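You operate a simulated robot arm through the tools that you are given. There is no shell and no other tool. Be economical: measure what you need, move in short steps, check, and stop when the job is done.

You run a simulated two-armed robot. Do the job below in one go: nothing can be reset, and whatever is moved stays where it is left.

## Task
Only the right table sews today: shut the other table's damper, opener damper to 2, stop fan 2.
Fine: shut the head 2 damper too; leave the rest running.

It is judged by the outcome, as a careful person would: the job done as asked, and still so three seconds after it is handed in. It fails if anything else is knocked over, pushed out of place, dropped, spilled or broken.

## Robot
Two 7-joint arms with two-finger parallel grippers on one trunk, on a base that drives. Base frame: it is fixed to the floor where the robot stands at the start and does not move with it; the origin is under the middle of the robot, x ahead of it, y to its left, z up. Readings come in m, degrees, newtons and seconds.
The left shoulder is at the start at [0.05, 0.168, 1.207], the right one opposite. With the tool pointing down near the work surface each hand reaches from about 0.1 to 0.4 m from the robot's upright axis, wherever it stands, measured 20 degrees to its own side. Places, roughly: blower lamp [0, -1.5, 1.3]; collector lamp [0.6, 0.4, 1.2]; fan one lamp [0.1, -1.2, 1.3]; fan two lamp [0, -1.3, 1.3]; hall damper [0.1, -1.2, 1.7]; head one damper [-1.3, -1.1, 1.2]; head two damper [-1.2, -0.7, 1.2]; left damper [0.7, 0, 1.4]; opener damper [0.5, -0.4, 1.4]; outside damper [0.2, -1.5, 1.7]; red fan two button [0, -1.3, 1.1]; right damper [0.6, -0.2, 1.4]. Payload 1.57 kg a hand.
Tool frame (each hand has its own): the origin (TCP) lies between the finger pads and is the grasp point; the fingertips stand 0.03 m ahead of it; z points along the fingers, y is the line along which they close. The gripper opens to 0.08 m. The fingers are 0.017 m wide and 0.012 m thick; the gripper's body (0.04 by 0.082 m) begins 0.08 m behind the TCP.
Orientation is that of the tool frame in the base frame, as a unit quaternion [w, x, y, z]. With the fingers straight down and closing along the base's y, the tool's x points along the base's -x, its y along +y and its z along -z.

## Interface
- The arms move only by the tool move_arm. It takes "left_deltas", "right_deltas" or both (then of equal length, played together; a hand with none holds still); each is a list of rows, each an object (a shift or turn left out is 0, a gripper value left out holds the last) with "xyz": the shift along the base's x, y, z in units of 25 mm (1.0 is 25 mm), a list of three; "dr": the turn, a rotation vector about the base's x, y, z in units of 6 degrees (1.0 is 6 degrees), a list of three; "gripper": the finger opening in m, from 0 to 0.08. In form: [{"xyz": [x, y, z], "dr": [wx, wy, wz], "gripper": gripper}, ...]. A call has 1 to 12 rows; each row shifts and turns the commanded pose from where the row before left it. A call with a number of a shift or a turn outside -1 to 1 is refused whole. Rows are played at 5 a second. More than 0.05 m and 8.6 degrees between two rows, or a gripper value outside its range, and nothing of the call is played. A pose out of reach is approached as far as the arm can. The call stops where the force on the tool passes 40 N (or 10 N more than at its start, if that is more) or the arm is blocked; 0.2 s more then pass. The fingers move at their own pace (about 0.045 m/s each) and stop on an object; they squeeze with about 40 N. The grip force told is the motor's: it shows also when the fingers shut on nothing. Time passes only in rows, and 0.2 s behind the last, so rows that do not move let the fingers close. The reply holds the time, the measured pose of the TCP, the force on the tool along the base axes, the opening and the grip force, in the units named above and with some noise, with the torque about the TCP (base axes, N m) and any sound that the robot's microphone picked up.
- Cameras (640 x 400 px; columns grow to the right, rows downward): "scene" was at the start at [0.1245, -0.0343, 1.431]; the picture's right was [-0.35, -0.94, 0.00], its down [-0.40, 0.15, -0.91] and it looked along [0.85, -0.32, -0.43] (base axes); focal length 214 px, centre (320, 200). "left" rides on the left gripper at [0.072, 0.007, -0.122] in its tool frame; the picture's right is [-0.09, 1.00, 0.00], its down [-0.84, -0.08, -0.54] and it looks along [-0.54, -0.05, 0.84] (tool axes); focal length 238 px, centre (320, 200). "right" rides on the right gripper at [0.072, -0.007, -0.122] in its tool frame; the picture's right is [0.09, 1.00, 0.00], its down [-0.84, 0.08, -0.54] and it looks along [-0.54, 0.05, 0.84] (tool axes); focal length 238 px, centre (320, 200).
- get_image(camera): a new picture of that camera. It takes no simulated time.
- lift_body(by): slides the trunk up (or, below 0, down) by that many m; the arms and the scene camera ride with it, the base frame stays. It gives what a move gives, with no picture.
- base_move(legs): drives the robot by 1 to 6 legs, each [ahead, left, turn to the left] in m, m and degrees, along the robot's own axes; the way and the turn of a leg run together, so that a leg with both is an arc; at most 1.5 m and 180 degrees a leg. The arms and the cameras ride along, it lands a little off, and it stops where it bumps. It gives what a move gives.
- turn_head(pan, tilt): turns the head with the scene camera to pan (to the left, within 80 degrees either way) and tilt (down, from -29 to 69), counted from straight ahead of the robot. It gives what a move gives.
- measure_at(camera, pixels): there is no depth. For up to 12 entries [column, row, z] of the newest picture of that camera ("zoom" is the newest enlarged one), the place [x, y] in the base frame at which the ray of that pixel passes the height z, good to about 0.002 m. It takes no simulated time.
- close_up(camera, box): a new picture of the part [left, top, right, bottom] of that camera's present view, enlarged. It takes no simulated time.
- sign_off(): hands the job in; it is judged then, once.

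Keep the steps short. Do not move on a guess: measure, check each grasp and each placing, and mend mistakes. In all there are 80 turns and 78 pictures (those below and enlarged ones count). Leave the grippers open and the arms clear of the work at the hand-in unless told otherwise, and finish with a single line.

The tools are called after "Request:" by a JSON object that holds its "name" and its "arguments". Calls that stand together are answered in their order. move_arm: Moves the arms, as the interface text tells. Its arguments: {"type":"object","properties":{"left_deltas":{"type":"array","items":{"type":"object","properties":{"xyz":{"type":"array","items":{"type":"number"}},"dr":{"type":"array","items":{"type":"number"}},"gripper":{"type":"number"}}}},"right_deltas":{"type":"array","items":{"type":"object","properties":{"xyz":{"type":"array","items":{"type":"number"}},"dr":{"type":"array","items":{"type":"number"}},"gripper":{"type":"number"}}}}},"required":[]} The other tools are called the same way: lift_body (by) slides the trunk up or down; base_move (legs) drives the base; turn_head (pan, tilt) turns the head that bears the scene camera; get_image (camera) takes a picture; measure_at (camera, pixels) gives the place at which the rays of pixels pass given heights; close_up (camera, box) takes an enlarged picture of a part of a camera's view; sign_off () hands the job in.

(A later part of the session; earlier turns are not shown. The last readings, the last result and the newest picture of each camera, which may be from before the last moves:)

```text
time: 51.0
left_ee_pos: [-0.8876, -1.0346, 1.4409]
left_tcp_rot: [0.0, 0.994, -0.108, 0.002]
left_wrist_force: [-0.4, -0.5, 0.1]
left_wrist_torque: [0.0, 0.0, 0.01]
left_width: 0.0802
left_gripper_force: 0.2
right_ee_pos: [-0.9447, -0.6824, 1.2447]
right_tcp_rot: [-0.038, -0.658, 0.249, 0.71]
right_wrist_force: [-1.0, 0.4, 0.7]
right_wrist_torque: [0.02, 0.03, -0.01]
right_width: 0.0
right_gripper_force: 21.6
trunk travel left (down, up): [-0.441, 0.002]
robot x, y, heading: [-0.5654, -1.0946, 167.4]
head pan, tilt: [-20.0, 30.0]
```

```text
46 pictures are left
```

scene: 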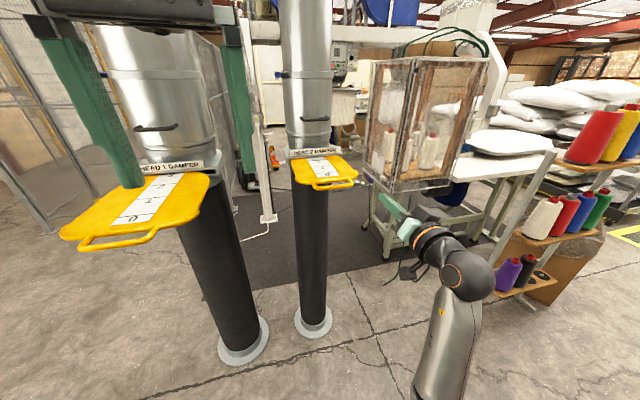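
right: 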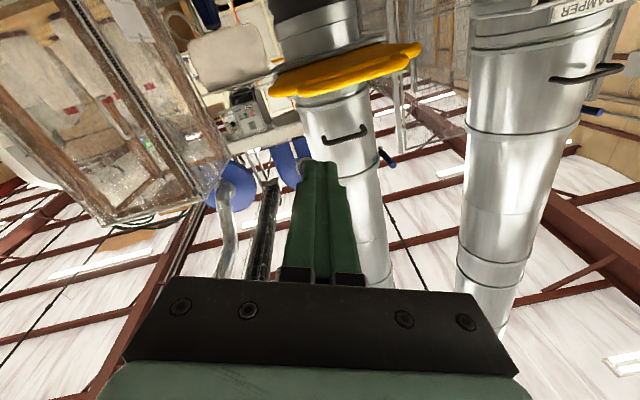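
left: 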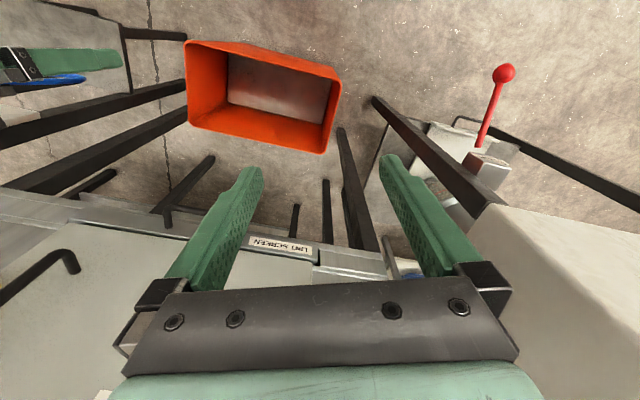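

Left arm is high and clear. Now trunk down 0.045 m and base left 0.064 m to line the tip up with the handle.

Request:
{"name": "lift_body", "arguments": {"by": -0.045}}

Request:
{"name": "base_move", "arguments": {"legs": [[0.08, 0.064, 0]]}}

Request:
{"name": "close_up", "arguments": {"camera": "scene", "box": [270, 130, 430, 230]}}

```text
time: 51.9
left_ee_pos: [-0.8867, -1.0366, 1.3957]
left_tcp_rot: [0.0, 0.994, -0.107, 0.001]
left_wrist_force: [-0.9, 0.1, 0.8]
left_wrist_torque: [0.01, 0.0, 0.01]
left_width: 0.0802
left_gripper_force: 0.1
right_ee_pos: [-0.9446, -0.6816, 1.2]
right_tcp_rot: [-0.038, -0.658, 0.248, 0.71]
right_wrist_force: [-0.1, -0.7, -0.4]
right_wrist_torque: [-0.01, 0.02, 0.01]
right_width: 0.0
right_gripper_force: 21.1
trunk travel left (down, up): [-0.396, 0.047]
robot x, y, heading: [-0.5643, -1.0947, 167.2]
head pan, tilt: [-20.0, 30.0]
```

```text
time: 53.1
left_ee_pos: [-0.9783, -1.0807, 1.395]
left_tcp_rot: [0.0, 0.994, -0.107, 0.002]
left_wrist_force: [0.0, 0.2, 0.1]
left_wrist_torque: [0.02, -0.03, 0.0]
left_width: 0.0799
left_gripper_force: 0.1
right_ee_pos: [-1.0369, -0.7277, 1.1989]
right_tcp_rot: [-0.037, -0.658, 0.248, 0.71]
right_wrist_force: [-0.7, -0.3, -0.8]
right_wrist_torque: [0.01, 0.02, 0.0]
right_width: 0.0
right_gripper_force: 20.7
trunk travel left (down, up): [-0.396, 0.047]
robot x, y, heading: [-0.6532, -1.14, 167.5]
head pan, tilt: [-20.0, 30.0]
```

```text
4.00 times, centred on (350, 180) of scene
```

zoom: 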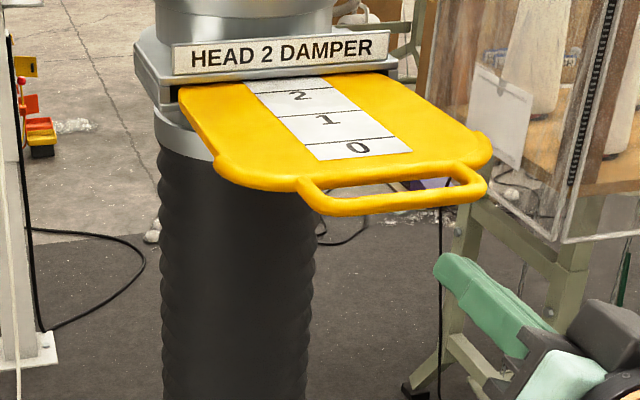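

Request:
{"name": "measure_at", "arguments": {"camera": "zoom", "pixels": [[447, 275, 1.2], [400, 207, 1.2], [320, 212, 1.2], [480, 190, 1.2], [175, 74, 1.22], [390, 55, 1.22], [400, 207, 1.22]]}}

Request:
{"name": "get_image", "arguments": {"camera": "right"}}

```text
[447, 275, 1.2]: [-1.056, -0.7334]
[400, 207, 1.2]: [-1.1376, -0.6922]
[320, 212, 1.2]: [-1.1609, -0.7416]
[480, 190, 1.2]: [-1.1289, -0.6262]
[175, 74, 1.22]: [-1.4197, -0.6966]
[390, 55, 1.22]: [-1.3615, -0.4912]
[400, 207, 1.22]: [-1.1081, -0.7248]
```

```text
44 pictures are left
```

right: 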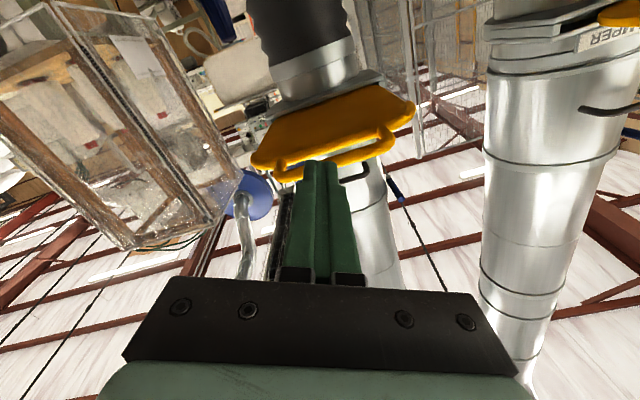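

Request:
{"name": "measure_at", "arguments": {"camera": "right", "pixels": [[278, 173, 1.21], [278, 173, 1.22], [278, 173, 1.23], [388, 143, 1.21], [388, 143, 1.22], [388, 143, 1.23]]}}

Request:
{"name": "measure_at", "arguments": {"camera": "zoom", "pixels": [[320, 212, 1.21], [320, 212, 1.22], [320, 212, 1.23], [484, 188, 1.21], [484, 188, 1.22], [484, 188, 1.23]]}}

```text
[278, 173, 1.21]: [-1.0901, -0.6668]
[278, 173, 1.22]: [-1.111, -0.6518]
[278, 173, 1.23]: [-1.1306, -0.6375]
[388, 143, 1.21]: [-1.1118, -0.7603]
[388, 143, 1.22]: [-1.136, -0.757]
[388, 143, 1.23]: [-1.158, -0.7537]
```

```text
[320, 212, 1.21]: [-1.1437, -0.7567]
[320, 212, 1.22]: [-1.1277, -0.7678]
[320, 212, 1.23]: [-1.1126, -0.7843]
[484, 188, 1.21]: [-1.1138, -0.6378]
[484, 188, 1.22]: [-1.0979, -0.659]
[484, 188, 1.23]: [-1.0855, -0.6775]
```

Two views agree: bar centre (−1.116,−0.710), z 1.218; tip 0.04 m short. I raise the trunk 0.018 m and drive 0.10 m ahead to begin pushing.

Request:
{"name": "lift_body", "arguments": {"by": 0.018}}

Request:
{"name": "base_move", "arguments": {"legs": [[0.1, -0.005, 0]]}}

Request:
{"name": "close_up", "arguments": {"camera": "scene", "box": [260, 120, 420, 220]}}

```text
time: 53.8
left_ee_pos: [-0.9775, -1.0792, 1.4138]
left_tcp_rot: [0.001, 0.994, -0.107, 0.001]
left_wrist_force: [-0.9, -0.3, -0.7]
left_wrist_torque: [0.0, -0.01, 0.0]
left_width: 0.0801
left_gripper_force: 0.0
right_ee_pos: [-1.035, -0.7268, 1.2174]
right_tcp_rot: [-0.037, -0.659, 0.248, 0.709]
right_wrist_force: [-0.2, -1.1, -0.1]
right_wrist_torque: [0.02, 0.0, -0.02]
right_width: 0.0001
right_gripper_force: 21.8
trunk travel left (down, up): [-0.414, 0.029]
robot x, y, heading: [-0.6542, -1.1394, 167.5]
head pan, tilt: [-20.0, 30.0]
```

```text
time: 54.9
left_ee_pos: [-1.0729, -1.0521, 1.4137]
left_tcp_rot: [0.0, 0.994, -0.107, 0.001]
left_wrist_force: [0.2, -0.3, -1.2]
left_wrist_torque: [0.02, 0.02, 0.03]
left_width: 0.0799
left_gripper_force: 0.0
right_ee_pos: [-1.1304, -0.6986, 1.217]
right_tcp_rot: [-0.038, -0.659, 0.249, 0.709]
right_wrist_force: [-0.4, -0.2, -0.3]
right_wrist_torque: [0.02, 0.03, -0.01]
right_width: 0.0002
right_gripper_force: 21.2
trunk travel left (down, up): [-0.414, 0.029]
robot x, y, heading: [-0.7514, -1.1133, 167.3]
head pan, tilt: [-20.0, 30.0]
```

```text
4.00 times, centred on (340, 170) of scene
```

zoom: 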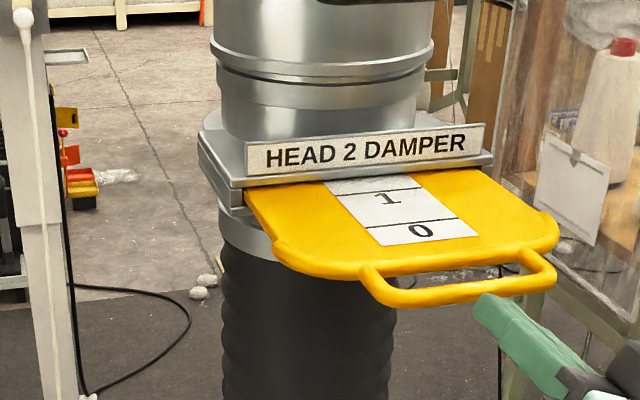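

The plate slides in well (now ≈1.7). I push on 0.06 m.

Request:
{"name": "base_move", "arguments": {"legs": [[0.06, -0.002, 0]]}}

Request:
{"name": "close_up", "arguments": {"camera": "scene", "box": [250, 100, 410, 200]}}

```text
time: 55.9
left_ee_pos: [-1.1304, -1.0381, 1.4142]
left_tcp_rot: [0.0, 0.994, -0.107, 0.002]
left_wrist_force: [-0.6, 0.1, -0.4]
left_wrist_torque: [-0.02, -0.05, -0.03]
left_width: 0.0802
left_gripper_force: 0.0
right_ee_pos: [-1.1898, -0.6852, 1.2161]
right_tcp_rot: [-0.038, -0.659, 0.249, 0.709]
right_wrist_force: [-0.1, 1.1, 0.5]
right_wrist_torque: [0.02, 0.0, 0.0]
right_width: 0.0
right_gripper_force: 21.3
trunk travel left (down, up): [-0.414, 0.029]
robot x, y, heading: [-0.8071, -1.101, 167.5]
head pan, tilt: [-20.0, 30.0]
```

```text
4.00 times, centred on (330, 150) of scene
```

zoom: 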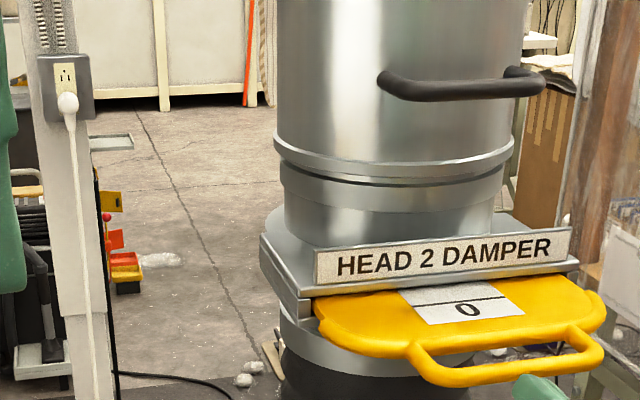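

The 0 line is close to the mouth. I push 0.02 m more and check.

Request:
{"name": "base_move", "arguments": {"legs": [[0.025, -0.001, 0]]}}

Request:
{"name": "close_up", "arguments": {"camera": "scene", "box": [250, 100, 410, 200]}}

```text
time: 56.7
left_ee_pos: [-1.1534, -1.0306, 1.4144]
left_tcp_rot: [0.0, 0.994, -0.107, 0.002]
left_wrist_force: [-0.6, 0.1, 0.3]
left_wrist_torque: [-0.03, -0.02, 0.0]
left_width: 0.0803
left_gripper_force: 0.0
right_ee_pos: [-1.2133, -0.6782, 1.2168]
right_tcp_rot: [-0.038, -0.66, 0.248, 0.708]
right_wrist_force: [0.2, 0.1, -0.4]
right_wrist_torque: [0.02, -0.01, 0.01]
right_width: 0.0
right_gripper_force: 21.6
trunk travel left (down, up): [-0.414, 0.029]
robot x, y, heading: [-0.8303, -1.0918, 167.5]
head pan, tilt: [-20.0, 30.0]
```

```text
4.00 times, centred on (330, 150) of scene
```

zoom: 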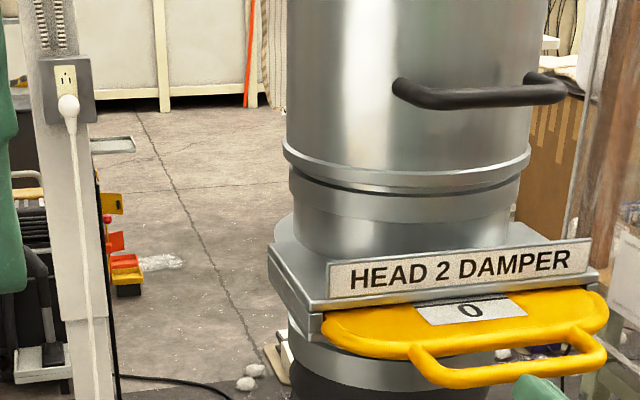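

The 0 line has reached the mouth. I feel for the stop with 0.015 m more.

Request:
{"name": "base_move", "arguments": {"legs": [[0.015, 0, 0]]}}

Request:
{"name": "close_up", "arguments": {"camera": "scene", "box": [250, 100, 410, 200]}}

```text
time: 57.6
left_ee_pos: [-1.1652, -1.0293, 1.4133]
left_tcp_rot: [-0.001, 0.994, -0.109, 0.001]
left_wrist_force: [0.6, 0.5, 0.7]
left_wrist_torque: [-0.01, -0.01, -0.02]
left_width: 0.08
left_gripper_force: 0.0
right_ee_pos: [-1.2214, -0.6765, 1.2181]
right_tcp_rot: [-0.038, -0.659, 0.249, 0.709]
right_wrist_force: [6.3, -3.1, -0.8]
right_wrist_torque: [-0.03, -0.02, -0.03]
right_width: 0.0
right_gripper_force: 21.1
trunk travel left (down, up): [-0.414, 0.029]
robot x, y, heading: [-0.8435, -1.0888, 167.2]
head pan, tilt: [-20.0, 30.0]
stopped in leg 1: the force on the tool passed its limit at 80 N (the readings are from after the stop); the commanded pose is now the measured one
```

```text
4.00 times, centred on (330, 150) of scene
```

zoom: 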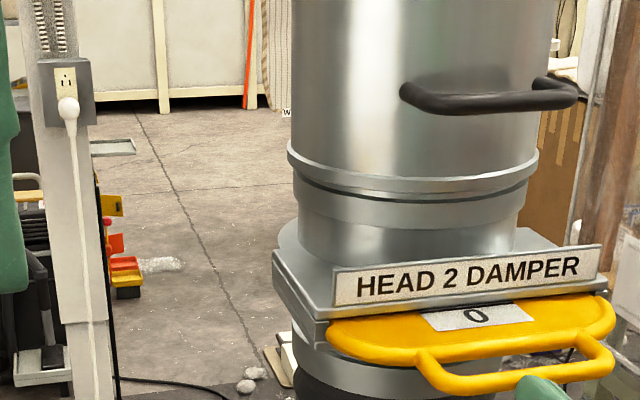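

Head 2 is shut against its stop. I back off 0.32 m, turn right to face +y, and check the display.

Request:
{"name": "base_move", "arguments": {"legs": [[-0.32, 0, 0], [0, 0, -77]]}}

Request:
{"name": "turn_head", "arguments": {"pan": -75, "tilt": 15}}

Request:
{"name": "get_image", "arguments": {"camera": "scene"}}

```text
time: 63.1
left_ee_pos: [-0.5372, -0.8307, 1.4143]
left_tcp_rot: [-0.002, -0.705, 0.709, -0.001]
left_wrist_force: [0.5, 0.4, 0.2]
left_wrist_torque: [-0.01, -0.03, 0.02]
left_width: 0.0798
left_gripper_force: 0.0
right_ee_pos: [-0.2049, -0.7012, 1.2171]
right_tcp_rot: [0.417, -0.356, 0.608, 0.575]
right_wrist_force: [1.0, 0.1, -0.1]
right_wrist_torque: [0.03, 0.05, 0.02]
right_width: 0.0
right_gripper_force: 21.7
trunk travel left (down, up): [-0.414, 0.029]
robot x, y, heading: [-0.5305, -1.1576, 89.6]
head pan, tilt: [-20.0, 30.0]
```

```text
time: 64.3
left_ee_pos: [-0.538, -0.8304, 1.4144]
left_tcp_rot: [-0.001, -0.705, 0.709, -0.001]
left_wrist_force: [0.5, 0.2, -0.8]
left_wrist_torque: [-0.01, 0.02, 0.01]
left_width: 0.0799
left_gripper_force: 0.0
right_ee_pos: [-0.2045, -0.7008, 1.2181]
right_tcp_rot: [0.416, -0.356, 0.608, 0.575]
right_wrist_force: [-0.5, -0.3, -0.7]
right_wrist_torque: [0.0, 0.0, 0.02]
right_width: 0.0
right_gripper_force: 21.1
trunk travel left (down, up): [-0.414, 0.029]
robot x, y, heading: [-0.5272, -1.1578, 89.5]
head pan, tilt: [-75.0, 15.0]
```

```text
39 pictures are left
```

scene: 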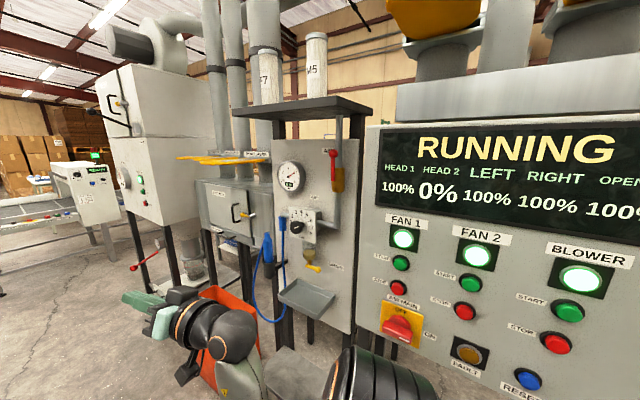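

Display confirms HEAD 2 0 %. I keep the fan for last; meanwhile I measure the red FAN 2 button (465,311) and neighbours from here.

Request:
{"name": "measure_at", "arguments": {"camera": "scene", "pixels": [[465, 311, 1.1], [398, 289, 1.1], [555, 343, 1.1], [465, 311, 1.15], [398, 289, 1.15], [555, 343, 1.15]]}}

Request:
{"name": "base_move", "arguments": {"legs": [[0.75, 0.05, 0]]}}

Request:
{"name": "turn_head", "arguments": {"pan": -75, "tilt": 15}}

Request:
{"name": "get_image", "arguments": {"camera": "scene"}}

```text
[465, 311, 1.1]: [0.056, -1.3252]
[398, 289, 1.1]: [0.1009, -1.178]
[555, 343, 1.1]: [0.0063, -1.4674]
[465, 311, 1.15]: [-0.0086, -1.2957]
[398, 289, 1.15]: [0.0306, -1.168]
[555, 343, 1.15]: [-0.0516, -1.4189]
```

```text
time: 68.4
left_ee_pos: [-0.5704, -0.0851, 1.4134]
left_tcp_rot: [0.0, -0.699, 0.715, 0.0]
left_wrist_force: [-0.3, -0.5, -0.7]
left_wrist_torque: [0.0, -0.01, 0.05]
left_width: 0.0799
left_gripper_force: 0.1
right_ee_pos: [-0.2363, 0.0373, 1.2161]
right_tcp_rot: [0.421, -0.351, 0.611, 0.571]
right_wrist_force: [-0.4, 0.7, -0.4]
right_wrist_torque: [-0.02, -0.01, 0.03]
right_width: 0.0
right_gripper_force: 21.0
trunk travel left (down, up): [-0.414, 0.029]
robot x, y, heading: [-0.5659, -0.4152, 88.3]
head pan, tilt: [-75.0, 15.0]
```

```text
time: 69.0
left_ee_pos: [-0.5713, -0.0853, 1.4127]
left_tcp_rot: [-0.001, -0.699, 0.715, 0.0]
left_wrist_force: [0.4, -0.2, 0.3]
left_wrist_torque: [0.01, 0.02, 0.0]
left_width: 0.0798
left_gripper_force: 0.0
right_ee_pos: [-0.2356, 0.0385, 1.2179]
right_tcp_rot: [0.421, -0.352, 0.611, 0.571]
right_wrist_force: [0.3, 0.4, 0.5]
right_wrist_torque: [0.0, 0.05, -0.01]
right_width: 0.0
right_gripper_force: 21.5
trunk travel left (down, up): [-0.414, 0.029]
robot x, y, heading: [-0.565, -0.4191, 88.4]
head pan, tilt: [-75.0, 15.0]
```

```text
38 pictures are left
```

scene: 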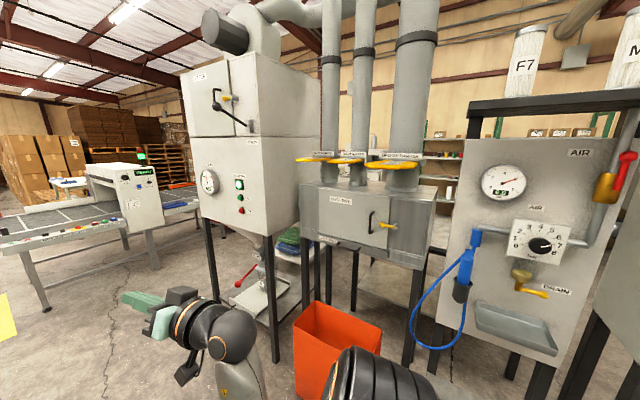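

I enlarge the three gates from here.

Request:
{"name": "close_up", "arguments": {"camera": "scene", "box": [285, 140, 435, 195]}}

```text
4.27 times, centred on (360, 168) of scene
```

zoom: 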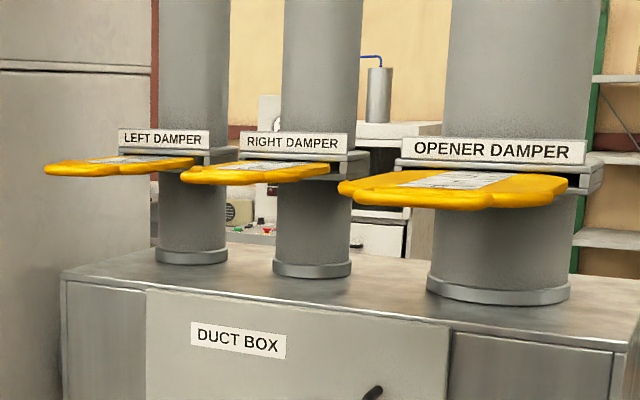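

Request:
{"name": "measure_at", "arguments": {"camera": "zoom", "pixels": [[401, 160, 1.38], [401, 160, 1.4], [401, 160, 1.42], [584, 164, 1.38], [584, 164, 1.4], [584, 164, 1.42], [119, 147, 1.38], [119, 147, 1.4], [119, 147, 1.42], [209, 150, 1.38], [209, 150, 1.4], [209, 150, 1.42]]}}

```text
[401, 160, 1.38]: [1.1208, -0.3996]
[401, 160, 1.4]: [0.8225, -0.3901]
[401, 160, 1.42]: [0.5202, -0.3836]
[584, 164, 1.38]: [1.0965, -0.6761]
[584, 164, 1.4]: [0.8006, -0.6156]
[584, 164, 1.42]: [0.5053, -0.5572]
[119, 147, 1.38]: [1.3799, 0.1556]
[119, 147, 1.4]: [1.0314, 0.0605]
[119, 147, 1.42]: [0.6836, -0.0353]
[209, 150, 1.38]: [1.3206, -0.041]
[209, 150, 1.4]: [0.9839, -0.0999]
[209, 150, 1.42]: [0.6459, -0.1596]
```

I turn right to face +x and raise the trunk, then look at the dampers from the second viewpoint.

Request:
{"name": "base_move", "arguments": {"legs": [[0.15, 0, 0], [0, 0, -88]]}}

Request:
{"name": "lift_body", "arguments": {"by": 0.028}}

Request:
{"name": "turn_head", "arguments": {"pan": 0, "tilt": 20}}

Request:
{"name": "get_image", "arguments": {"camera": "scene"}}

```text
time: 74.0
left_ee_pos: [-0.2352, -0.2422, 1.4128]
left_tcp_rot: [-0.001, -0.02, 1.0, 0.0]
left_wrist_force: [0.4, -0.3, 0.5]
left_wrist_torque: [0.0, 0.02, -0.01]
left_width: 0.0799
left_gripper_force: 0.0
right_ee_pos: [-0.0905, -0.5702, 1.2175]
right_tcp_rot: [0.698, 0.164, 0.686, 0.128]
right_wrist_force: [0.2, 0.1, 0.1]
right_wrist_torque: [-0.02, 0.0, 0.0]
right_width: 0.0
right_gripper_force: 21.5
trunk travel left (down, up): [-0.414, 0.029]
robot x, y, heading: [-0.5596, -0.2675, 1.9]
head pan, tilt: [-75.0, 15.0]
```

```text
time: 74.8
left_ee_pos: [-0.2346, -0.2424, 1.4428]
left_tcp_rot: [-0.001, -0.019, 1.0, 0.001]
left_wrist_force: [0.1, 0.0, 0.5]
left_wrist_torque: [-0.04, -0.02, -0.02]
left_width: 0.08
left_gripper_force: 0.1
right_ee_pos: [-0.0906, -0.569, 1.2442]
right_tcp_rot: [0.698, 0.162, 0.686, 0.128]
right_wrist_force: [-0.3, 0.5, 0.2]
right_wrist_torque: [0.01, 0.01, 0.03]
right_width: 0.0
right_gripper_force: 21.5
trunk travel left (down, up): [-0.442, 0.001]
robot x, y, heading: [-0.5667, -0.2692, 2.1]
head pan, tilt: [-75.0, 15.0]
```

```text
time: 76.2
left_ee_pos: [-0.2351, -0.2421, 1.4418]
left_tcp_rot: [-0.001, -0.02, 1.0, 0.0]
left_wrist_force: [0.7, -1.0, 0.8]
left_wrist_torque: [0.0, 0.0, 0.02]
left_width: 0.08
left_gripper_force: 0.1
right_ee_pos: [-0.0907, -0.5696, 1.246]
right_tcp_rot: [0.698, 0.161, 0.686, 0.129]
right_wrist_force: [-0.5, 0.7, 0.8]
right_wrist_torque: [0.04, -0.03, 0.01]
right_width: 0.0
right_gripper_force: 21.3
trunk travel left (down, up): [-0.442, 0.001]
robot x, y, heading: [-0.5622, -0.266, 2.2]
head pan, tilt: [0.0, 20.0]
```

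```text
36 pictures are left
```

scene: 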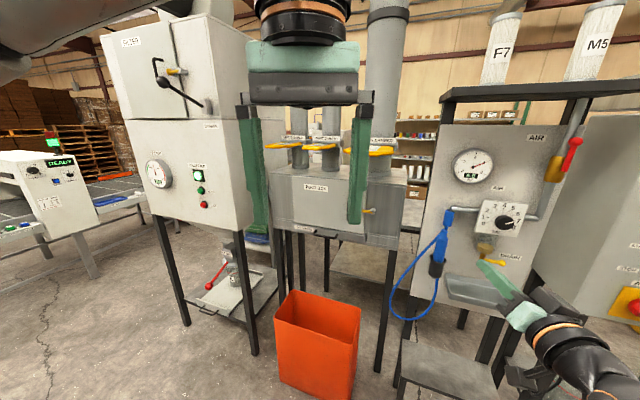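

The left hand, pointing down and high, is ideal as a prod for these gates. I fold the right arm back and down first (pitching it to point down), so it stays clear of the box and air stand.

Request:
{"name": "move_arm", "arguments": {"right_deltas": [{"xyz": [-0.7, 0.1, -0.6], "dr": [0, 1, 0], "gripper": 0.04}, {"xyz": [-0.7, 0.1, -0.6], "dr": [0, 1, 0]}, {"xyz": [-0.7, 0.1, -0.6], "dr": [0, 1, 0]}, {"xyz": [-0.7, 0.1, -0.6], "dr": [0, 1, 0]}, {"xyz": [-0.7, 0.1, -0.6], "dr": [-0.5, 1, 0]}, {"xyz": [-0.7, 0.1, -0.6], "dr": [-0.5, 1, 0]}, {"xyz": [-0.7, 0, -0.6], "dr": [-0.5, 1, 0]}, {"xyz": [-0.7, 0, -0.6], "dr": [-0.5, 1, 0]}, {"xyz": [-0.7, 0, -0.6], "dr": [0, 1, 0]}, {"xyz": [-0.7, 0, -0.6], "dr": [0, 1, 0]}, {"xyz": [-0.7, 0, -0.6], "dr": [0, 1, 0]}, {"xyz": [-0.7, 0, -0.6], "dr": [0, 1, 0]}]}}

```text
time: 78.8
left_ee_pos: [-0.2342, -0.2431, 1.4421]
left_tcp_rot: [0.0, -0.019, 1.0, 0.0]
left_wrist_force: [0.4, 0.4, 0.0]
left_wrist_torque: [0.02, 0.02, 0.02]
left_width: 0.0799
left_gripper_force: 0.0
right_ee_pos: [-0.2118, -0.581, 1.0661]
right_tcp_rot: [0.199, 0.13, 0.97, -0.053]
right_wrist_force: [0.0, -0.7, 0.6]
right_wrist_torque: [-0.02, -0.02, 0.03]
right_width: 0.04
right_gripper_force: 0.1
right hand out of reach, approached as far as the arm can: row 1, 2, 3, 4, 5, 6, 7, 8
trunk travel left (down, up): [-0.442, 0.001]
robot x, y, heading: [-0.5646, -0.2667, 2.2]
head pan, tilt: [0.0, 20.0]
```

Right arm is down and free. I let it settle, close the left fingers into a prod, and drive ahead 0.35 m.

Request:
{"name": "move_arm", "arguments": {"left_deltas": [{"gripper": 0.0, "xyz": [0, 0.8, 0]}, {"xyz": [0, 0.8, 0]}, {"xyz": [0, 0.8, 0]}, {"xyz": [0, 0.8, 0]}, {"xyz": [0, 0, 0]}], "right_deltas": [{"xyz": [-0.2, 0, 0], "dr": [0, 1, 0]}, {"xyz": [-0.2, 0, 0], "dr": [0, 1, 0]}, {"xyz": [0, 0, 0], "dr": [0, 0.5, 0]}, {"xyz": [0, 0, 0]}, {"xyz": [0, 0, 0]}]}}

Request:
{"name": "base_move", "arguments": {"legs": [[0.35, 0.1, 0]]}}

Request:
{"name": "turn_head", "arguments": {"pan": -5, "tilt": 15}}

Request:
{"name": "get_image", "arguments": {"camera": "scene"}}

```text
time: 80.0
left_ee_pos: [-0.2332, -0.165, 1.4424]
left_tcp_rot: [0.0, -0.02, 1.0, 0.0]
left_wrist_force: [0.1, 0.3, 0.6]
left_wrist_torque: [0.0, 0.02, 0.0]
left_width: 0.0
left_gripper_force: 14.8
right_ee_pos: [-0.2221, -0.5812, 1.0671]
right_tcp_rot: [0.071, 0.123, 0.987, -0.07]
right_wrist_force: [-0.3, -0.9, 0.9]
right_wrist_torque: [0.0, -0.02, -0.03]
right_width: 0.0399
right_gripper_force: 0.1
trunk travel left (down, up): [-0.442, 0.001]
robot x, y, heading: [-0.5627, -0.2675, 1.9]
head pan, tilt: [0.0, 20.0]
```

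```text
time: 82.3
left_ee_pos: [0.1105, -0.0466, 1.4412]
left_tcp_rot: [-0.001, -0.024, 1.0, 0.0]
left_wrist_force: [-0.1, 0.0, -0.3]
left_wrist_torque: [0.0, 0.0, 0.02]
left_width: 0.0
left_gripper_force: 20.9
right_ee_pos: [0.125, -0.4627, 1.0668]
right_tcp_rot: [0.073, 0.118, 0.988, -0.069]
right_wrist_force: [0.4, -0.1, -0.2]
right_wrist_torque: [-0.01, -0.03, 0.03]
right_width: 0.0399
right_gripper_force: 0.1
trunk travel left (down, up): [-0.442, 0.001]
robot x, y, heading: [-0.2161, -0.1528, 2.6]
head pan, tilt: [0.0, 20.0]
```

```text
time: 83.0
left_ee_pos: [0.1089, -0.0469, 1.4426]
left_tcp_rot: [0.0, -0.025, 1.0, -0.001]
left_wrist_force: [0.3, -0.1, 0.0]
left_wrist_torque: [0.02, 0.02, 0.01]
left_width: 0.0
left_gripper_force: 21.5
right_ee_pos: [0.1231, -0.4637, 1.0678]
right_tcp_rot: [0.072, 0.118, 0.988, -0.069]
right_wrist_force: [-0.4, -0.3, -0.1]
right_wrist_torque: [-0.02, -0.02, 0.01]
right_width: 0.0401
right_gripper_force: 0.0
trunk travel left (down, up): [-0.442, 0.001]
robot x, y, heading: [-0.2196, -0.1526, 2.8]
head pan, tilt: [-5.0, 15.0]
```

```text
35 pictures are left
```

scene: 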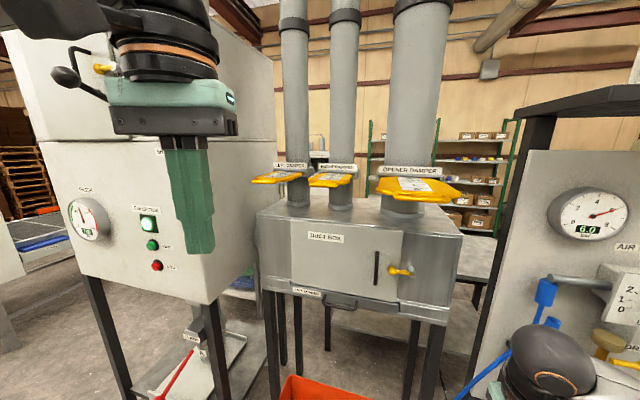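

The view is clear. I enlarge the gates and measure for triangulation.

Request:
{"name": "close_up", "arguments": {"camera": "scene", "box": [240, 145, 470, 225]}}

```text
2.78 times, centred on (355, 185) of scene
```

zoom: 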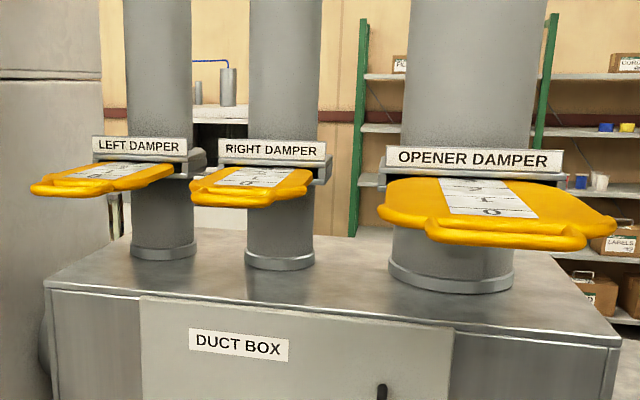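

Request:
{"name": "measure_at", "arguments": {"camera": "zoom", "pixels": [[386, 170, 1.38], [386, 170, 1.4], [386, 170, 1.42], [562, 172, 1.38], [562, 172, 1.4], [562, 172, 1.42], [92, 154, 1.38], [92, 154, 1.4], [92, 154, 1.42], [188, 156, 1.38], [188, 156, 1.4], [188, 156, 1.42]]}}

Request:
{"name": "measure_at", "arguments": {"camera": "zoom", "pixels": [[430, 234, 1.38], [580, 242, 1.38], [430, 234, 1.4], [580, 242, 1.4], [34, 188, 1.38], [95, 192, 1.38], [34, 188, 1.4], [95, 192, 1.4], [450, 180, 1.39], [505, 180, 1.39]]}}

```text
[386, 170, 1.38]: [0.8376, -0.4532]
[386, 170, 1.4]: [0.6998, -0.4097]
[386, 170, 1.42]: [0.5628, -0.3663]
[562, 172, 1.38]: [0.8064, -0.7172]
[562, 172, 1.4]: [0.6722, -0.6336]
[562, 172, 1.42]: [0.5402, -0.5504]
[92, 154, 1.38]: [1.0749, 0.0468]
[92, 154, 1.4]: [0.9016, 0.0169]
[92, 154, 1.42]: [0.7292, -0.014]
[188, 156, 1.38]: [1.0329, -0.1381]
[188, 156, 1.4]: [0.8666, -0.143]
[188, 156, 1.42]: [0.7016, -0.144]
```

```text
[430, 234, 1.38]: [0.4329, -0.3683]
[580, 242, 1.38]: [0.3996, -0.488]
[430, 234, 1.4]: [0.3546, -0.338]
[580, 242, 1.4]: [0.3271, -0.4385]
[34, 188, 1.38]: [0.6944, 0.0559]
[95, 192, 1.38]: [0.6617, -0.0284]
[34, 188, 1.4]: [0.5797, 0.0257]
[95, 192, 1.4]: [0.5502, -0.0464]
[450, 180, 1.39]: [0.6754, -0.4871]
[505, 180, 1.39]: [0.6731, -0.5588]
```

Triangulated: gate labels' bottoms are at z≈1.415; left handle ≈(0.52,−0.02), opener handle ≈(0.315,−0.375). Before approaching, I check the shaker's clearance to my left.

Request:
{"name": "turn_head", "arguments": {"pan": 35, "tilt": 45}}

Request:
{"name": "get_image", "arguments": {"camera": "scene"}}

```text
time: 84.1
left_ee_pos: [0.1089, -0.0471, 1.4427]
left_tcp_rot: [-0.001, -0.024, 1.0, 0.0]
left_wrist_force: [0.2, 0.2, 0.2]
left_wrist_torque: [0.0, -0.01, 0.04]
left_width: 0.0001
left_gripper_force: 21.1
right_ee_pos: [0.125, -0.464, 1.0679]
right_tcp_rot: [0.072, 0.119, 0.988, -0.069]
right_wrist_force: [-0.2, 0.2, -0.2]
right_wrist_torque: [-0.01, -0.01, 0.03]
right_width: 0.0401
right_gripper_force: 0.0
trunk travel left (down, up): [-0.442, 0.001]
robot x, y, heading: [-0.2222, -0.1519, 2.6]
head pan, tilt: [35.0, 45.0]
```

```text
33 pictures are left
```

scene: 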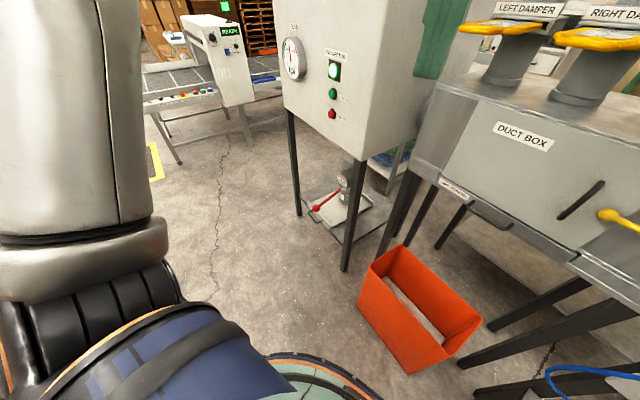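

Request:
{"name": "measure_at", "arguments": {"camera": "scene", "pixels": [[345, 270, 0], [300, 214, 0], [405, 372, 0], [358, 298, 0], [355, 155, 0.85], [285, 105, 0.85], [372, 275, 0.3]]}}

```text
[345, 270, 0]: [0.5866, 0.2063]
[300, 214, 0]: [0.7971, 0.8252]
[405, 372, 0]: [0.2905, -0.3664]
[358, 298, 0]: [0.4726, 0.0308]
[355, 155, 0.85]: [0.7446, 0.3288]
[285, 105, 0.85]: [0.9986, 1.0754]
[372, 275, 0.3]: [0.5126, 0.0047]
```

The orange bin limits how far the base may go (stay x ≲ 0.08). I test how far the left hand reaches ahead, in the free space here.

Request:
{"name": "move_arm", "arguments": {"left_deltas": [{"xyz": [1, 0, -0.2]}, {"xyz": [1, 0, -0.2]}, {"xyz": [1, 0, -0.2]}, {"xyz": [1, 0, -0.2]}, {"xyz": [1, 0, -0.2]}, {"xyz": [1, 0, -0.2]}, {"xyz": [1, 0, -0.2]}, {"xyz": [1, 0, -0.2]}, {"xyz": [1, 0, 0]}, {"xyz": [1, 0, 0]}, {"xyz": [0, 0, 0]}]}}

```text
time: 86.5
left_ee_pos: [0.2911, -0.046, 1.3756]
left_tcp_rot: [-0.001, -0.024, 1.0, 0.0]
left_wrist_force: [0.1, -0.7, 0.4]
left_wrist_torque: [0.02, 0.01, 0.0]
left_width: 0.0002
left_gripper_force: 21.4
left hand out of reach, approached as far as the arm can: row 7, 8, 9, 10
right_ee_pos: [0.1249, -0.464, 1.068]
right_tcp_rot: [0.073, 0.118, 0.988, -0.068]
right_wrist_force: [0.1, -0.3, -0.6]
right_wrist_torque: [-0.03, 0.0, 0.04]
right_width: 0.0401
right_gripper_force: 0.1
trunk travel left (down, up): [-0.442, 0.001]
robot x, y, heading: [-0.2196, -0.1552, 2.6]
head pan, tilt: [35.0, 45.0]
```

Reach is 0.51 m ahead, pointing down. Pitching the left hand 45° forward gives more; I do that here in free space.

Request:
{"name": "move_arm", "arguments": {"left_deltas": [{"xyz": [-1, 0, 0]}, {"xyz": [-1, 0, 0]}, {"xyz": [-1, 0, 0]}, {"xyz": [0.4, 0, 0], "dr": [0, -1, 0]}, {"xyz": [0.4, 0, 0], "dr": [0, -1, 0]}, {"xyz": [0.4, 0, 0], "dr": [0, -1, 0]}, {"xyz": [0.4, 0, 0], "dr": [0, -1, 0]}, {"xyz": [0.4, 0, 0], "dr": [0, -1, 0]}, {"xyz": [0.4, 0, 0], "dr": [0, -1, 0]}, {"xyz": [0.4, 0, 0], "dr": [0, -1, 0]}, {"xyz": [0.4, 0, 0], "dr": [0, -1, 0]}, {"xyz": [0, 0, 0]}]}}

```text
time: 89.1
left_ee_pos: [0.2971, -0.0462, 1.3766]
left_tcp_rot: [0.406, -0.023, 0.914, -0.01]
left_wrist_force: [-0.1, 0.1, 1.1]
left_wrist_torque: [-0.02, 0.01, -0.01]
left_width: 0.0001
left_gripper_force: 21.6
right_ee_pos: [0.1243, -0.4642, 1.067]
right_tcp_rot: [0.073, 0.119, 0.988, -0.068]
right_wrist_force: [-0.6, -0.9, -0.9]
right_wrist_torque: [0.02, 0.0, -0.02]
right_width: 0.0401
right_gripper_force: 0.1
trunk travel left (down, up): [-0.442, 0.001]
robot x, y, heading: [-0.2219, -0.1527, 2.7]
head pan, tilt: [35.0, 45.0]
```

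I continue the pitch to near horizontal so the finger ends push the bar squarely.

Request:
{"name": "move_arm", "arguments": {"left_deltas": [{"xyz": [0.4, 0, 0.3], "dr": [0, -1, 0]}, {"xyz": [0.4, 0, 0.3], "dr": [0, -1, 0]}, {"xyz": [0.4, 0, 0.3], "dr": [0, -1, 0]}, {"xyz": [0.4, 0, 0.3], "dr": [0, -1, 0]}, {"xyz": [0.4, 0, 0.3], "dr": [0, -1, 0]}, {"xyz": [0.4, 0, 0.3], "dr": [0, -1, 0]}, {"xyz": [0, 0, 0]}]}}

Request:
{"name": "turn_head", "arguments": {"pan": 5, "tilt": 20}}

Request:
{"name": "get_image", "arguments": {"camera": "scene"}}

```text
time: 90.7
left_ee_pos: [0.3555, -0.0465, 1.4228]
left_tcp_rot: [0.669, -0.017, 0.743, -0.017]
left_wrist_force: [-0.2, -0.5, -0.3]
left_wrist_torque: [-0.03, 0.03, 0.01]
left_width: 0.0
left_gripper_force: 21.2
right_ee_pos: [0.1237, -0.4634, 1.0665]
right_tcp_rot: [0.072, 0.118, 0.988, -0.068]
right_wrist_force: [0.2, 1.0, 0.5]
right_wrist_torque: [-0.01, 0.0, -0.03]
right_width: 0.0399
right_gripper_force: 0.2
trunk travel left (down, up): [-0.442, 0.001]
robot x, y, heading: [-0.2158, -0.151, 2.7]
head pan, tilt: [35.0, 45.0]
```

```text
time: 91.6
left_ee_pos: [0.3558, -0.0466, 1.4214]
left_tcp_rot: [0.668, -0.017, 0.743, -0.017]
left_wrist_force: [0.0, -0.8, -1.0]
left_wrist_torque: [0.02, 0.01, -0.01]
left_width: 0.0
left_gripper_force: 21.3
right_ee_pos: [0.1244, -0.4627, 1.0678]
right_tcp_rot: [0.072, 0.118, 0.988, -0.069]
right_wrist_force: [1.1, -0.2, -0.2]
right_wrist_torque: [0.01, 0.0, 0.0]
right_width: 0.0399
right_gripper_force: 0.0
trunk travel left (down, up): [-0.442, 0.001]
robot x, y, heading: [-0.2179, -0.1543, 2.6]
head pan, tilt: [5.0, 20.0]
```

```text
32 pictures are left
```

scene: 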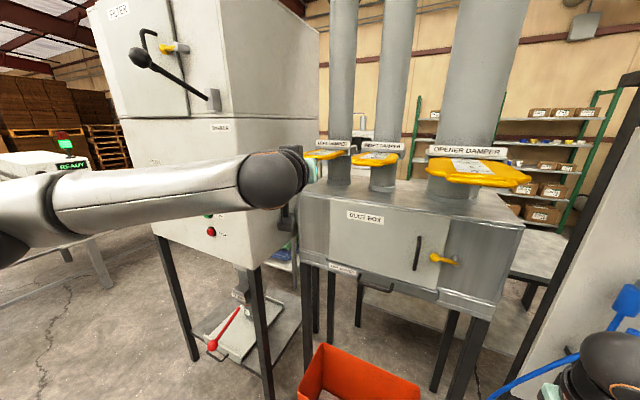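

The hand points ahead nearly horizontally. I look through the left hand camera to see the left gate's handle.

Request:
{"name": "get_image", "arguments": {"camera": "left"}}

```text
31 pictures are left
```

left: 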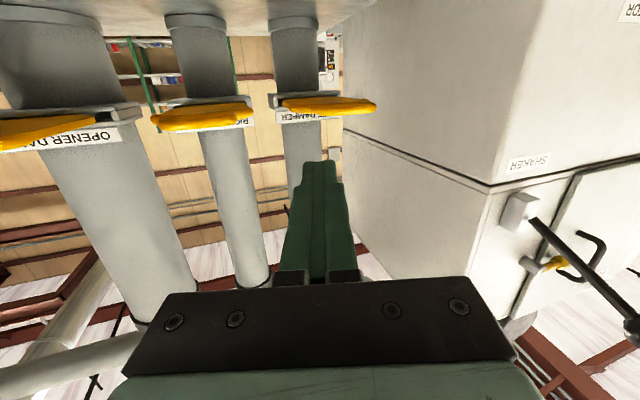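

Request:
{"name": "close_up", "arguments": {"camera": "left", "box": [260, 70, 400, 160]}}

Request:
{"name": "close_up", "arguments": {"camera": "scene", "box": [290, 130, 410, 205]}}

```text
4.44 times, centred on (330, 115) of left
```

zoom: 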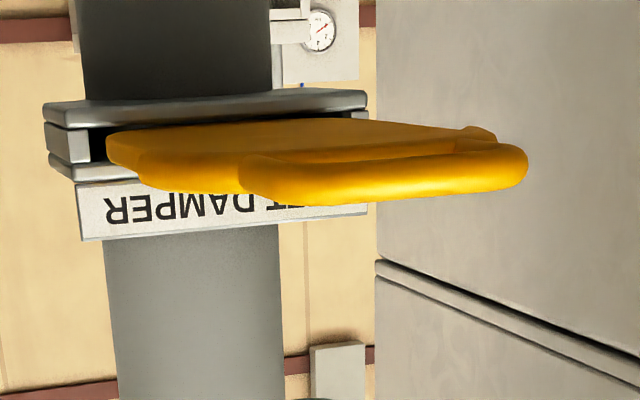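

```text
5.33 times, centred on (350, 168) of scene
```

zoom: 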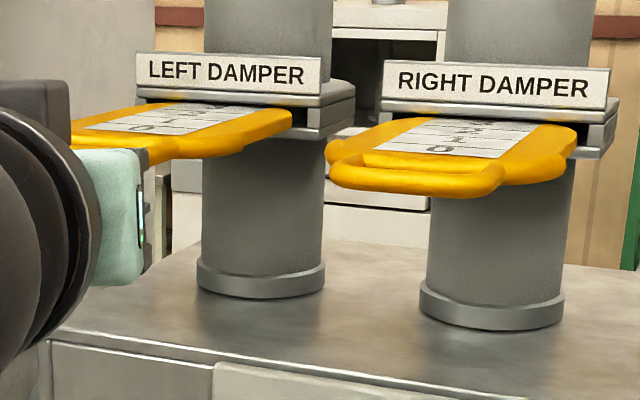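

Request:
{"name": "measure_at", "arguments": {"camera": "left", "pixels": [[315, 111, 1.4], [374, 108, 1.4], [315, 111, 1.407], [374, 108, 1.407], [315, 111, 1.414], [374, 108, 1.414], [345, 113, 1.407], [284, 123, 1.415], [284, 123, 1.425]]}}

Request:
{"name": "measure_at", "arguments": {"camera": "zoom", "pixels": [[135, 83, 1.41], [320, 94, 1.41], [135, 83, 1.42], [320, 94, 1.42], [338, 178, 1.4], [490, 190, 1.4], [338, 178, 1.41], [490, 190, 1.41]]}}

```text
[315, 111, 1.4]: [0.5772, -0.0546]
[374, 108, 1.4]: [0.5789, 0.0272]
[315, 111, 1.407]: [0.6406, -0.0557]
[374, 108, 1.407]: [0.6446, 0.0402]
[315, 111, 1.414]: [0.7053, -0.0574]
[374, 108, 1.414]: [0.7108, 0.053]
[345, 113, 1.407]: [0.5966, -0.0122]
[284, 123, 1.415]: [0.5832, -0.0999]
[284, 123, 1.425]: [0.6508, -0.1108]
```

```text
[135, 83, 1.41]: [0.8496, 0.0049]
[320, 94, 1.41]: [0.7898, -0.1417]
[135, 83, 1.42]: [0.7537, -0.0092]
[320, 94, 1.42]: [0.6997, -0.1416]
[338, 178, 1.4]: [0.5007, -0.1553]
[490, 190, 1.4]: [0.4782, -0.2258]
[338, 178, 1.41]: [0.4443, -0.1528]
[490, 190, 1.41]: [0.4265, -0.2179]
```

Left handle bar: centre ≈(0.567,−0.012), z≈1.40, sliding in along about −17°. I turn the base −17.6° so the hand lines up, lower the trunk 0.018 m, then shift to just before the bar.

Request:
{"name": "lift_body", "arguments": {"by": -0.018}}

Request:
{"name": "base_move", "arguments": {"legs": [[0, 0, -17.6], [0.05, 0.234, 0]]}}

Request:
{"name": "get_image", "arguments": {"camera": "left"}}

```text
time: 92.3
left_ee_pos: [0.3555, -0.0469, 1.4029]
left_tcp_rot: [0.669, -0.017, 0.743, -0.016]
left_wrist_force: [-0.3, 1.0, 0.6]
left_wrist_torque: [-0.02, 0.01, 0.0]
left_width: 0.0
left_gripper_force: 21.0
right_ee_pos: [0.1243, -0.4632, 1.0487]
right_tcp_rot: [0.072, 0.118, 0.988, -0.068]
right_wrist_force: [0.6, -0.7, 0.2]
right_wrist_torque: [-0.03, -0.01, 0.03]
right_width: 0.0399
right_gripper_force: 0.0
trunk travel left (down, up): [-0.424, 0.019]
robot x, y, heading: [-0.2164, -0.155, 2.5]
head pan, tilt: [5.0, 20.0]
```

```text
time: 96.0
left_ee_pos: [0.4718, -0.0107, 1.4045]
left_tcp_rot: [0.658, 0.096, 0.738, -0.118]
left_wrist_force: [0.0, -1.5, 0.9]
left_wrist_torque: [0.01, 0.02, 0.0]
left_width: 0.0
left_gripper_force: 21.4
right_ee_pos: [0.1238, -0.3385, 1.0494]
right_tcp_rot: [0.061, 0.269, 0.958, -0.079]
right_wrist_force: [1.0, -0.1, 0.2]
right_wrist_torque: [-0.01, 0.04, -0.01]
right_width: 0.04
right_gripper_force: 0.1
trunk travel left (down, up): [-0.424, 0.019]
robot x, y, heading: [-0.1081, 0.0614, -15.2]
head pan, tilt: [5.0, 20.0]
```

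```text
28 pictures are left
```

left: 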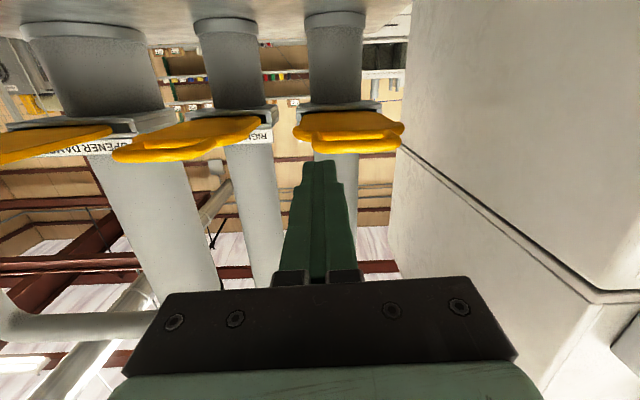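

The tip is at the bar's height, 0.06 m short and 0.03 m too far right. I shift left 0.03 m and push 0.12 m ahead.

Request:
{"name": "base_move", "arguments": {"legs": [[0, 0.03, 0], [0.12, 0, 0]]}}

Request:
{"name": "close_up", "arguments": {"camera": "left", "box": [240, 60, 440, 185]}}

Request:
{"name": "get_image", "arguments": {"camera": "scene"}}

```text
time: 97.8
left_ee_pos: [0.5959, -0.0135, 1.4032]
left_tcp_rot: [0.658, 0.096, 0.738, -0.118]
left_wrist_force: [-0.6, 0.7, -0.6]
left_wrist_torque: [0.03, -0.01, 0.0]
left_width: 0.0
left_gripper_force: 21.4
right_ee_pos: [0.2475, -0.3402, 1.0483]
right_tcp_rot: [0.061, 0.268, 0.958, -0.079]
right_wrist_force: [-0.1, -0.7, -0.1]
right_wrist_torque: [-0.01, -0.01, 0.0]
right_width: 0.0398
right_gripper_force: 0.1
trunk travel left (down, up): [-0.424, 0.019]
robot x, y, heading: [0.0124, 0.0623, -15.0]
head pan, tilt: [5.0, 20.0]
```

```text
3.20 times, centred on (340, 122) of left
```

zoom: 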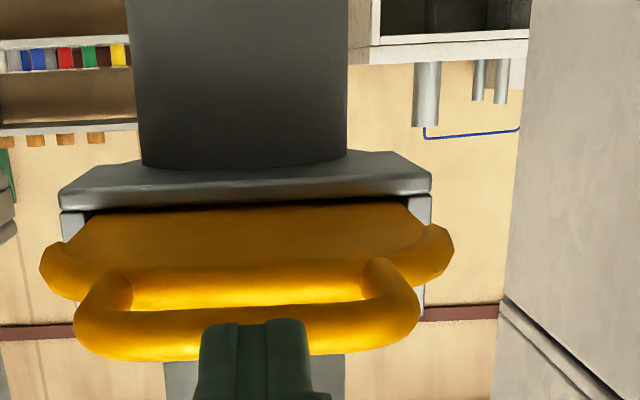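

```text
26 pictures are left
```

scene: 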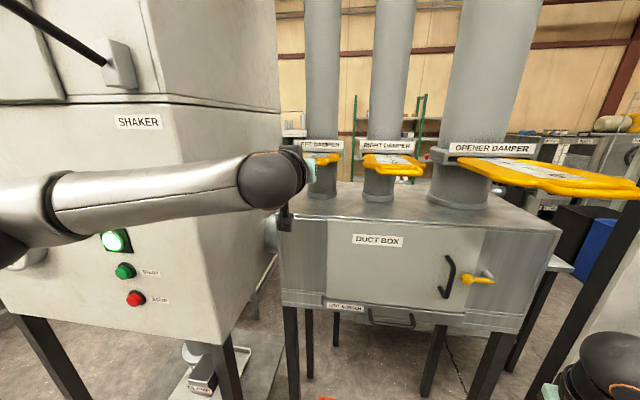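

The tip sits well on the bar and the plate is going in. I push 0.04 m more and check.

Request:
{"name": "base_move", "arguments": {"legs": [[0.04, 0, 0]]}}

Request:
{"name": "close_up", "arguments": {"camera": "scene", "box": [280, 110, 440, 210]}}

```text
time: 98.6
left_ee_pos: [0.6352, -0.0239, 1.4021]
left_tcp_rot: [0.657, 0.097, 0.738, -0.118]
left_wrist_force: [-0.1, 0.1, 0.5]
left_wrist_torque: [0.01, 0.02, -0.01]
left_width: 0.0001
left_gripper_force: 21.5
right_ee_pos: [0.2857, -0.35, 1.0474]
right_tcp_rot: [0.06, 0.269, 0.958, -0.079]
right_wrist_force: [0.3, 0.3, 0.9]
right_wrist_torque: [0.0, 0.01, -0.01]
right_width: 0.04
right_gripper_force: 0.2
trunk travel left (down, up): [-0.424, 0.019]
robot x, y, heading: [0.0575, 0.0509, -15.0]
head pan, tilt: [5.0, 20.0]
```

```text
4.00 times, centred on (360, 160) of scene
```

zoom: 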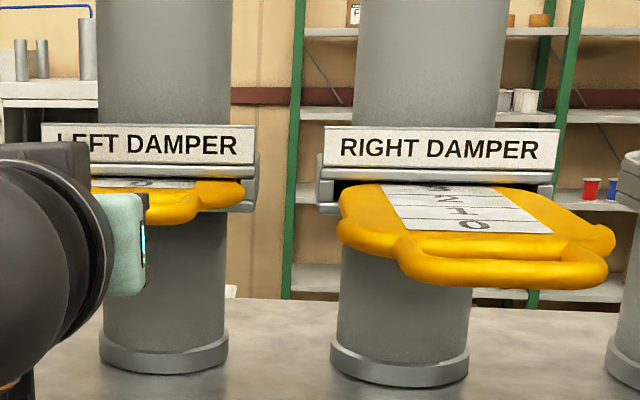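

Only the 0 is left showing. I push the last bit with the arm in 5 mm steps until it stops.

Request:
{"name": "move_arm", "arguments": {"left_deltas": [{"xyz": [0.2, -0.055, 0]}, {"xyz": [0.2, -0.055, 0]}, {"xyz": [0.2, -0.055, 0]}, {"xyz": [0.2, -0.055, 0]}, {"xyz": [0.2, -0.055, 0]}]}}

Request:
{"name": "close_up", "arguments": {"camera": "scene", "box": [280, 110, 440, 210]}}

```text
time: 99.8
left_ee_pos: [0.6471, -0.0258, 1.4031]
left_tcp_rot: [0.655, 0.097, 0.74, -0.118]
left_wrist_force: [-22.1, 12.5, -1.4]
left_wrist_torque: [0.1, 0.09, 0.03]
left_width: 0.0
left_gripper_force: 21.4
right_ee_pos: [0.282, -0.3484, 1.0501]
right_tcp_rot: [0.063, 0.268, 0.958, -0.079]
right_wrist_force: [0.6, 0.1, 0.0]
right_wrist_torque: [-0.01, -0.03, 0.01]
right_width: 0.0402
right_gripper_force: 0.1
trunk travel left (down, up): [-0.424, 0.019]
robot x, y, heading: [0.0539, 0.0499, -15.1]
head pan, tilt: [5.0, 20.0]
stopped in row 5 (left hand): the force on the tool passed its limit at 45 N (the readings are from after the stop); the commanded pose is now the measured one
```

```text
4.00 times, centred on (360, 160) of scene
```

zoom: 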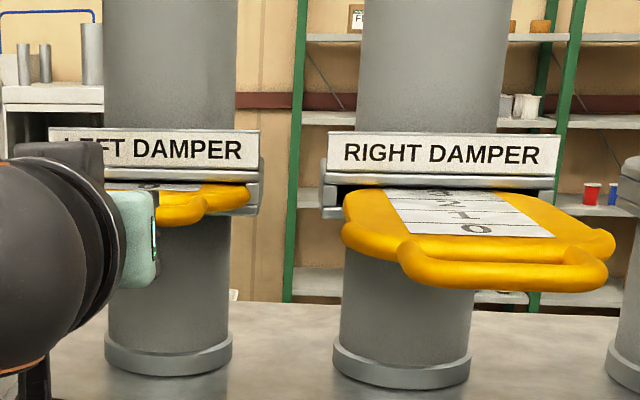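

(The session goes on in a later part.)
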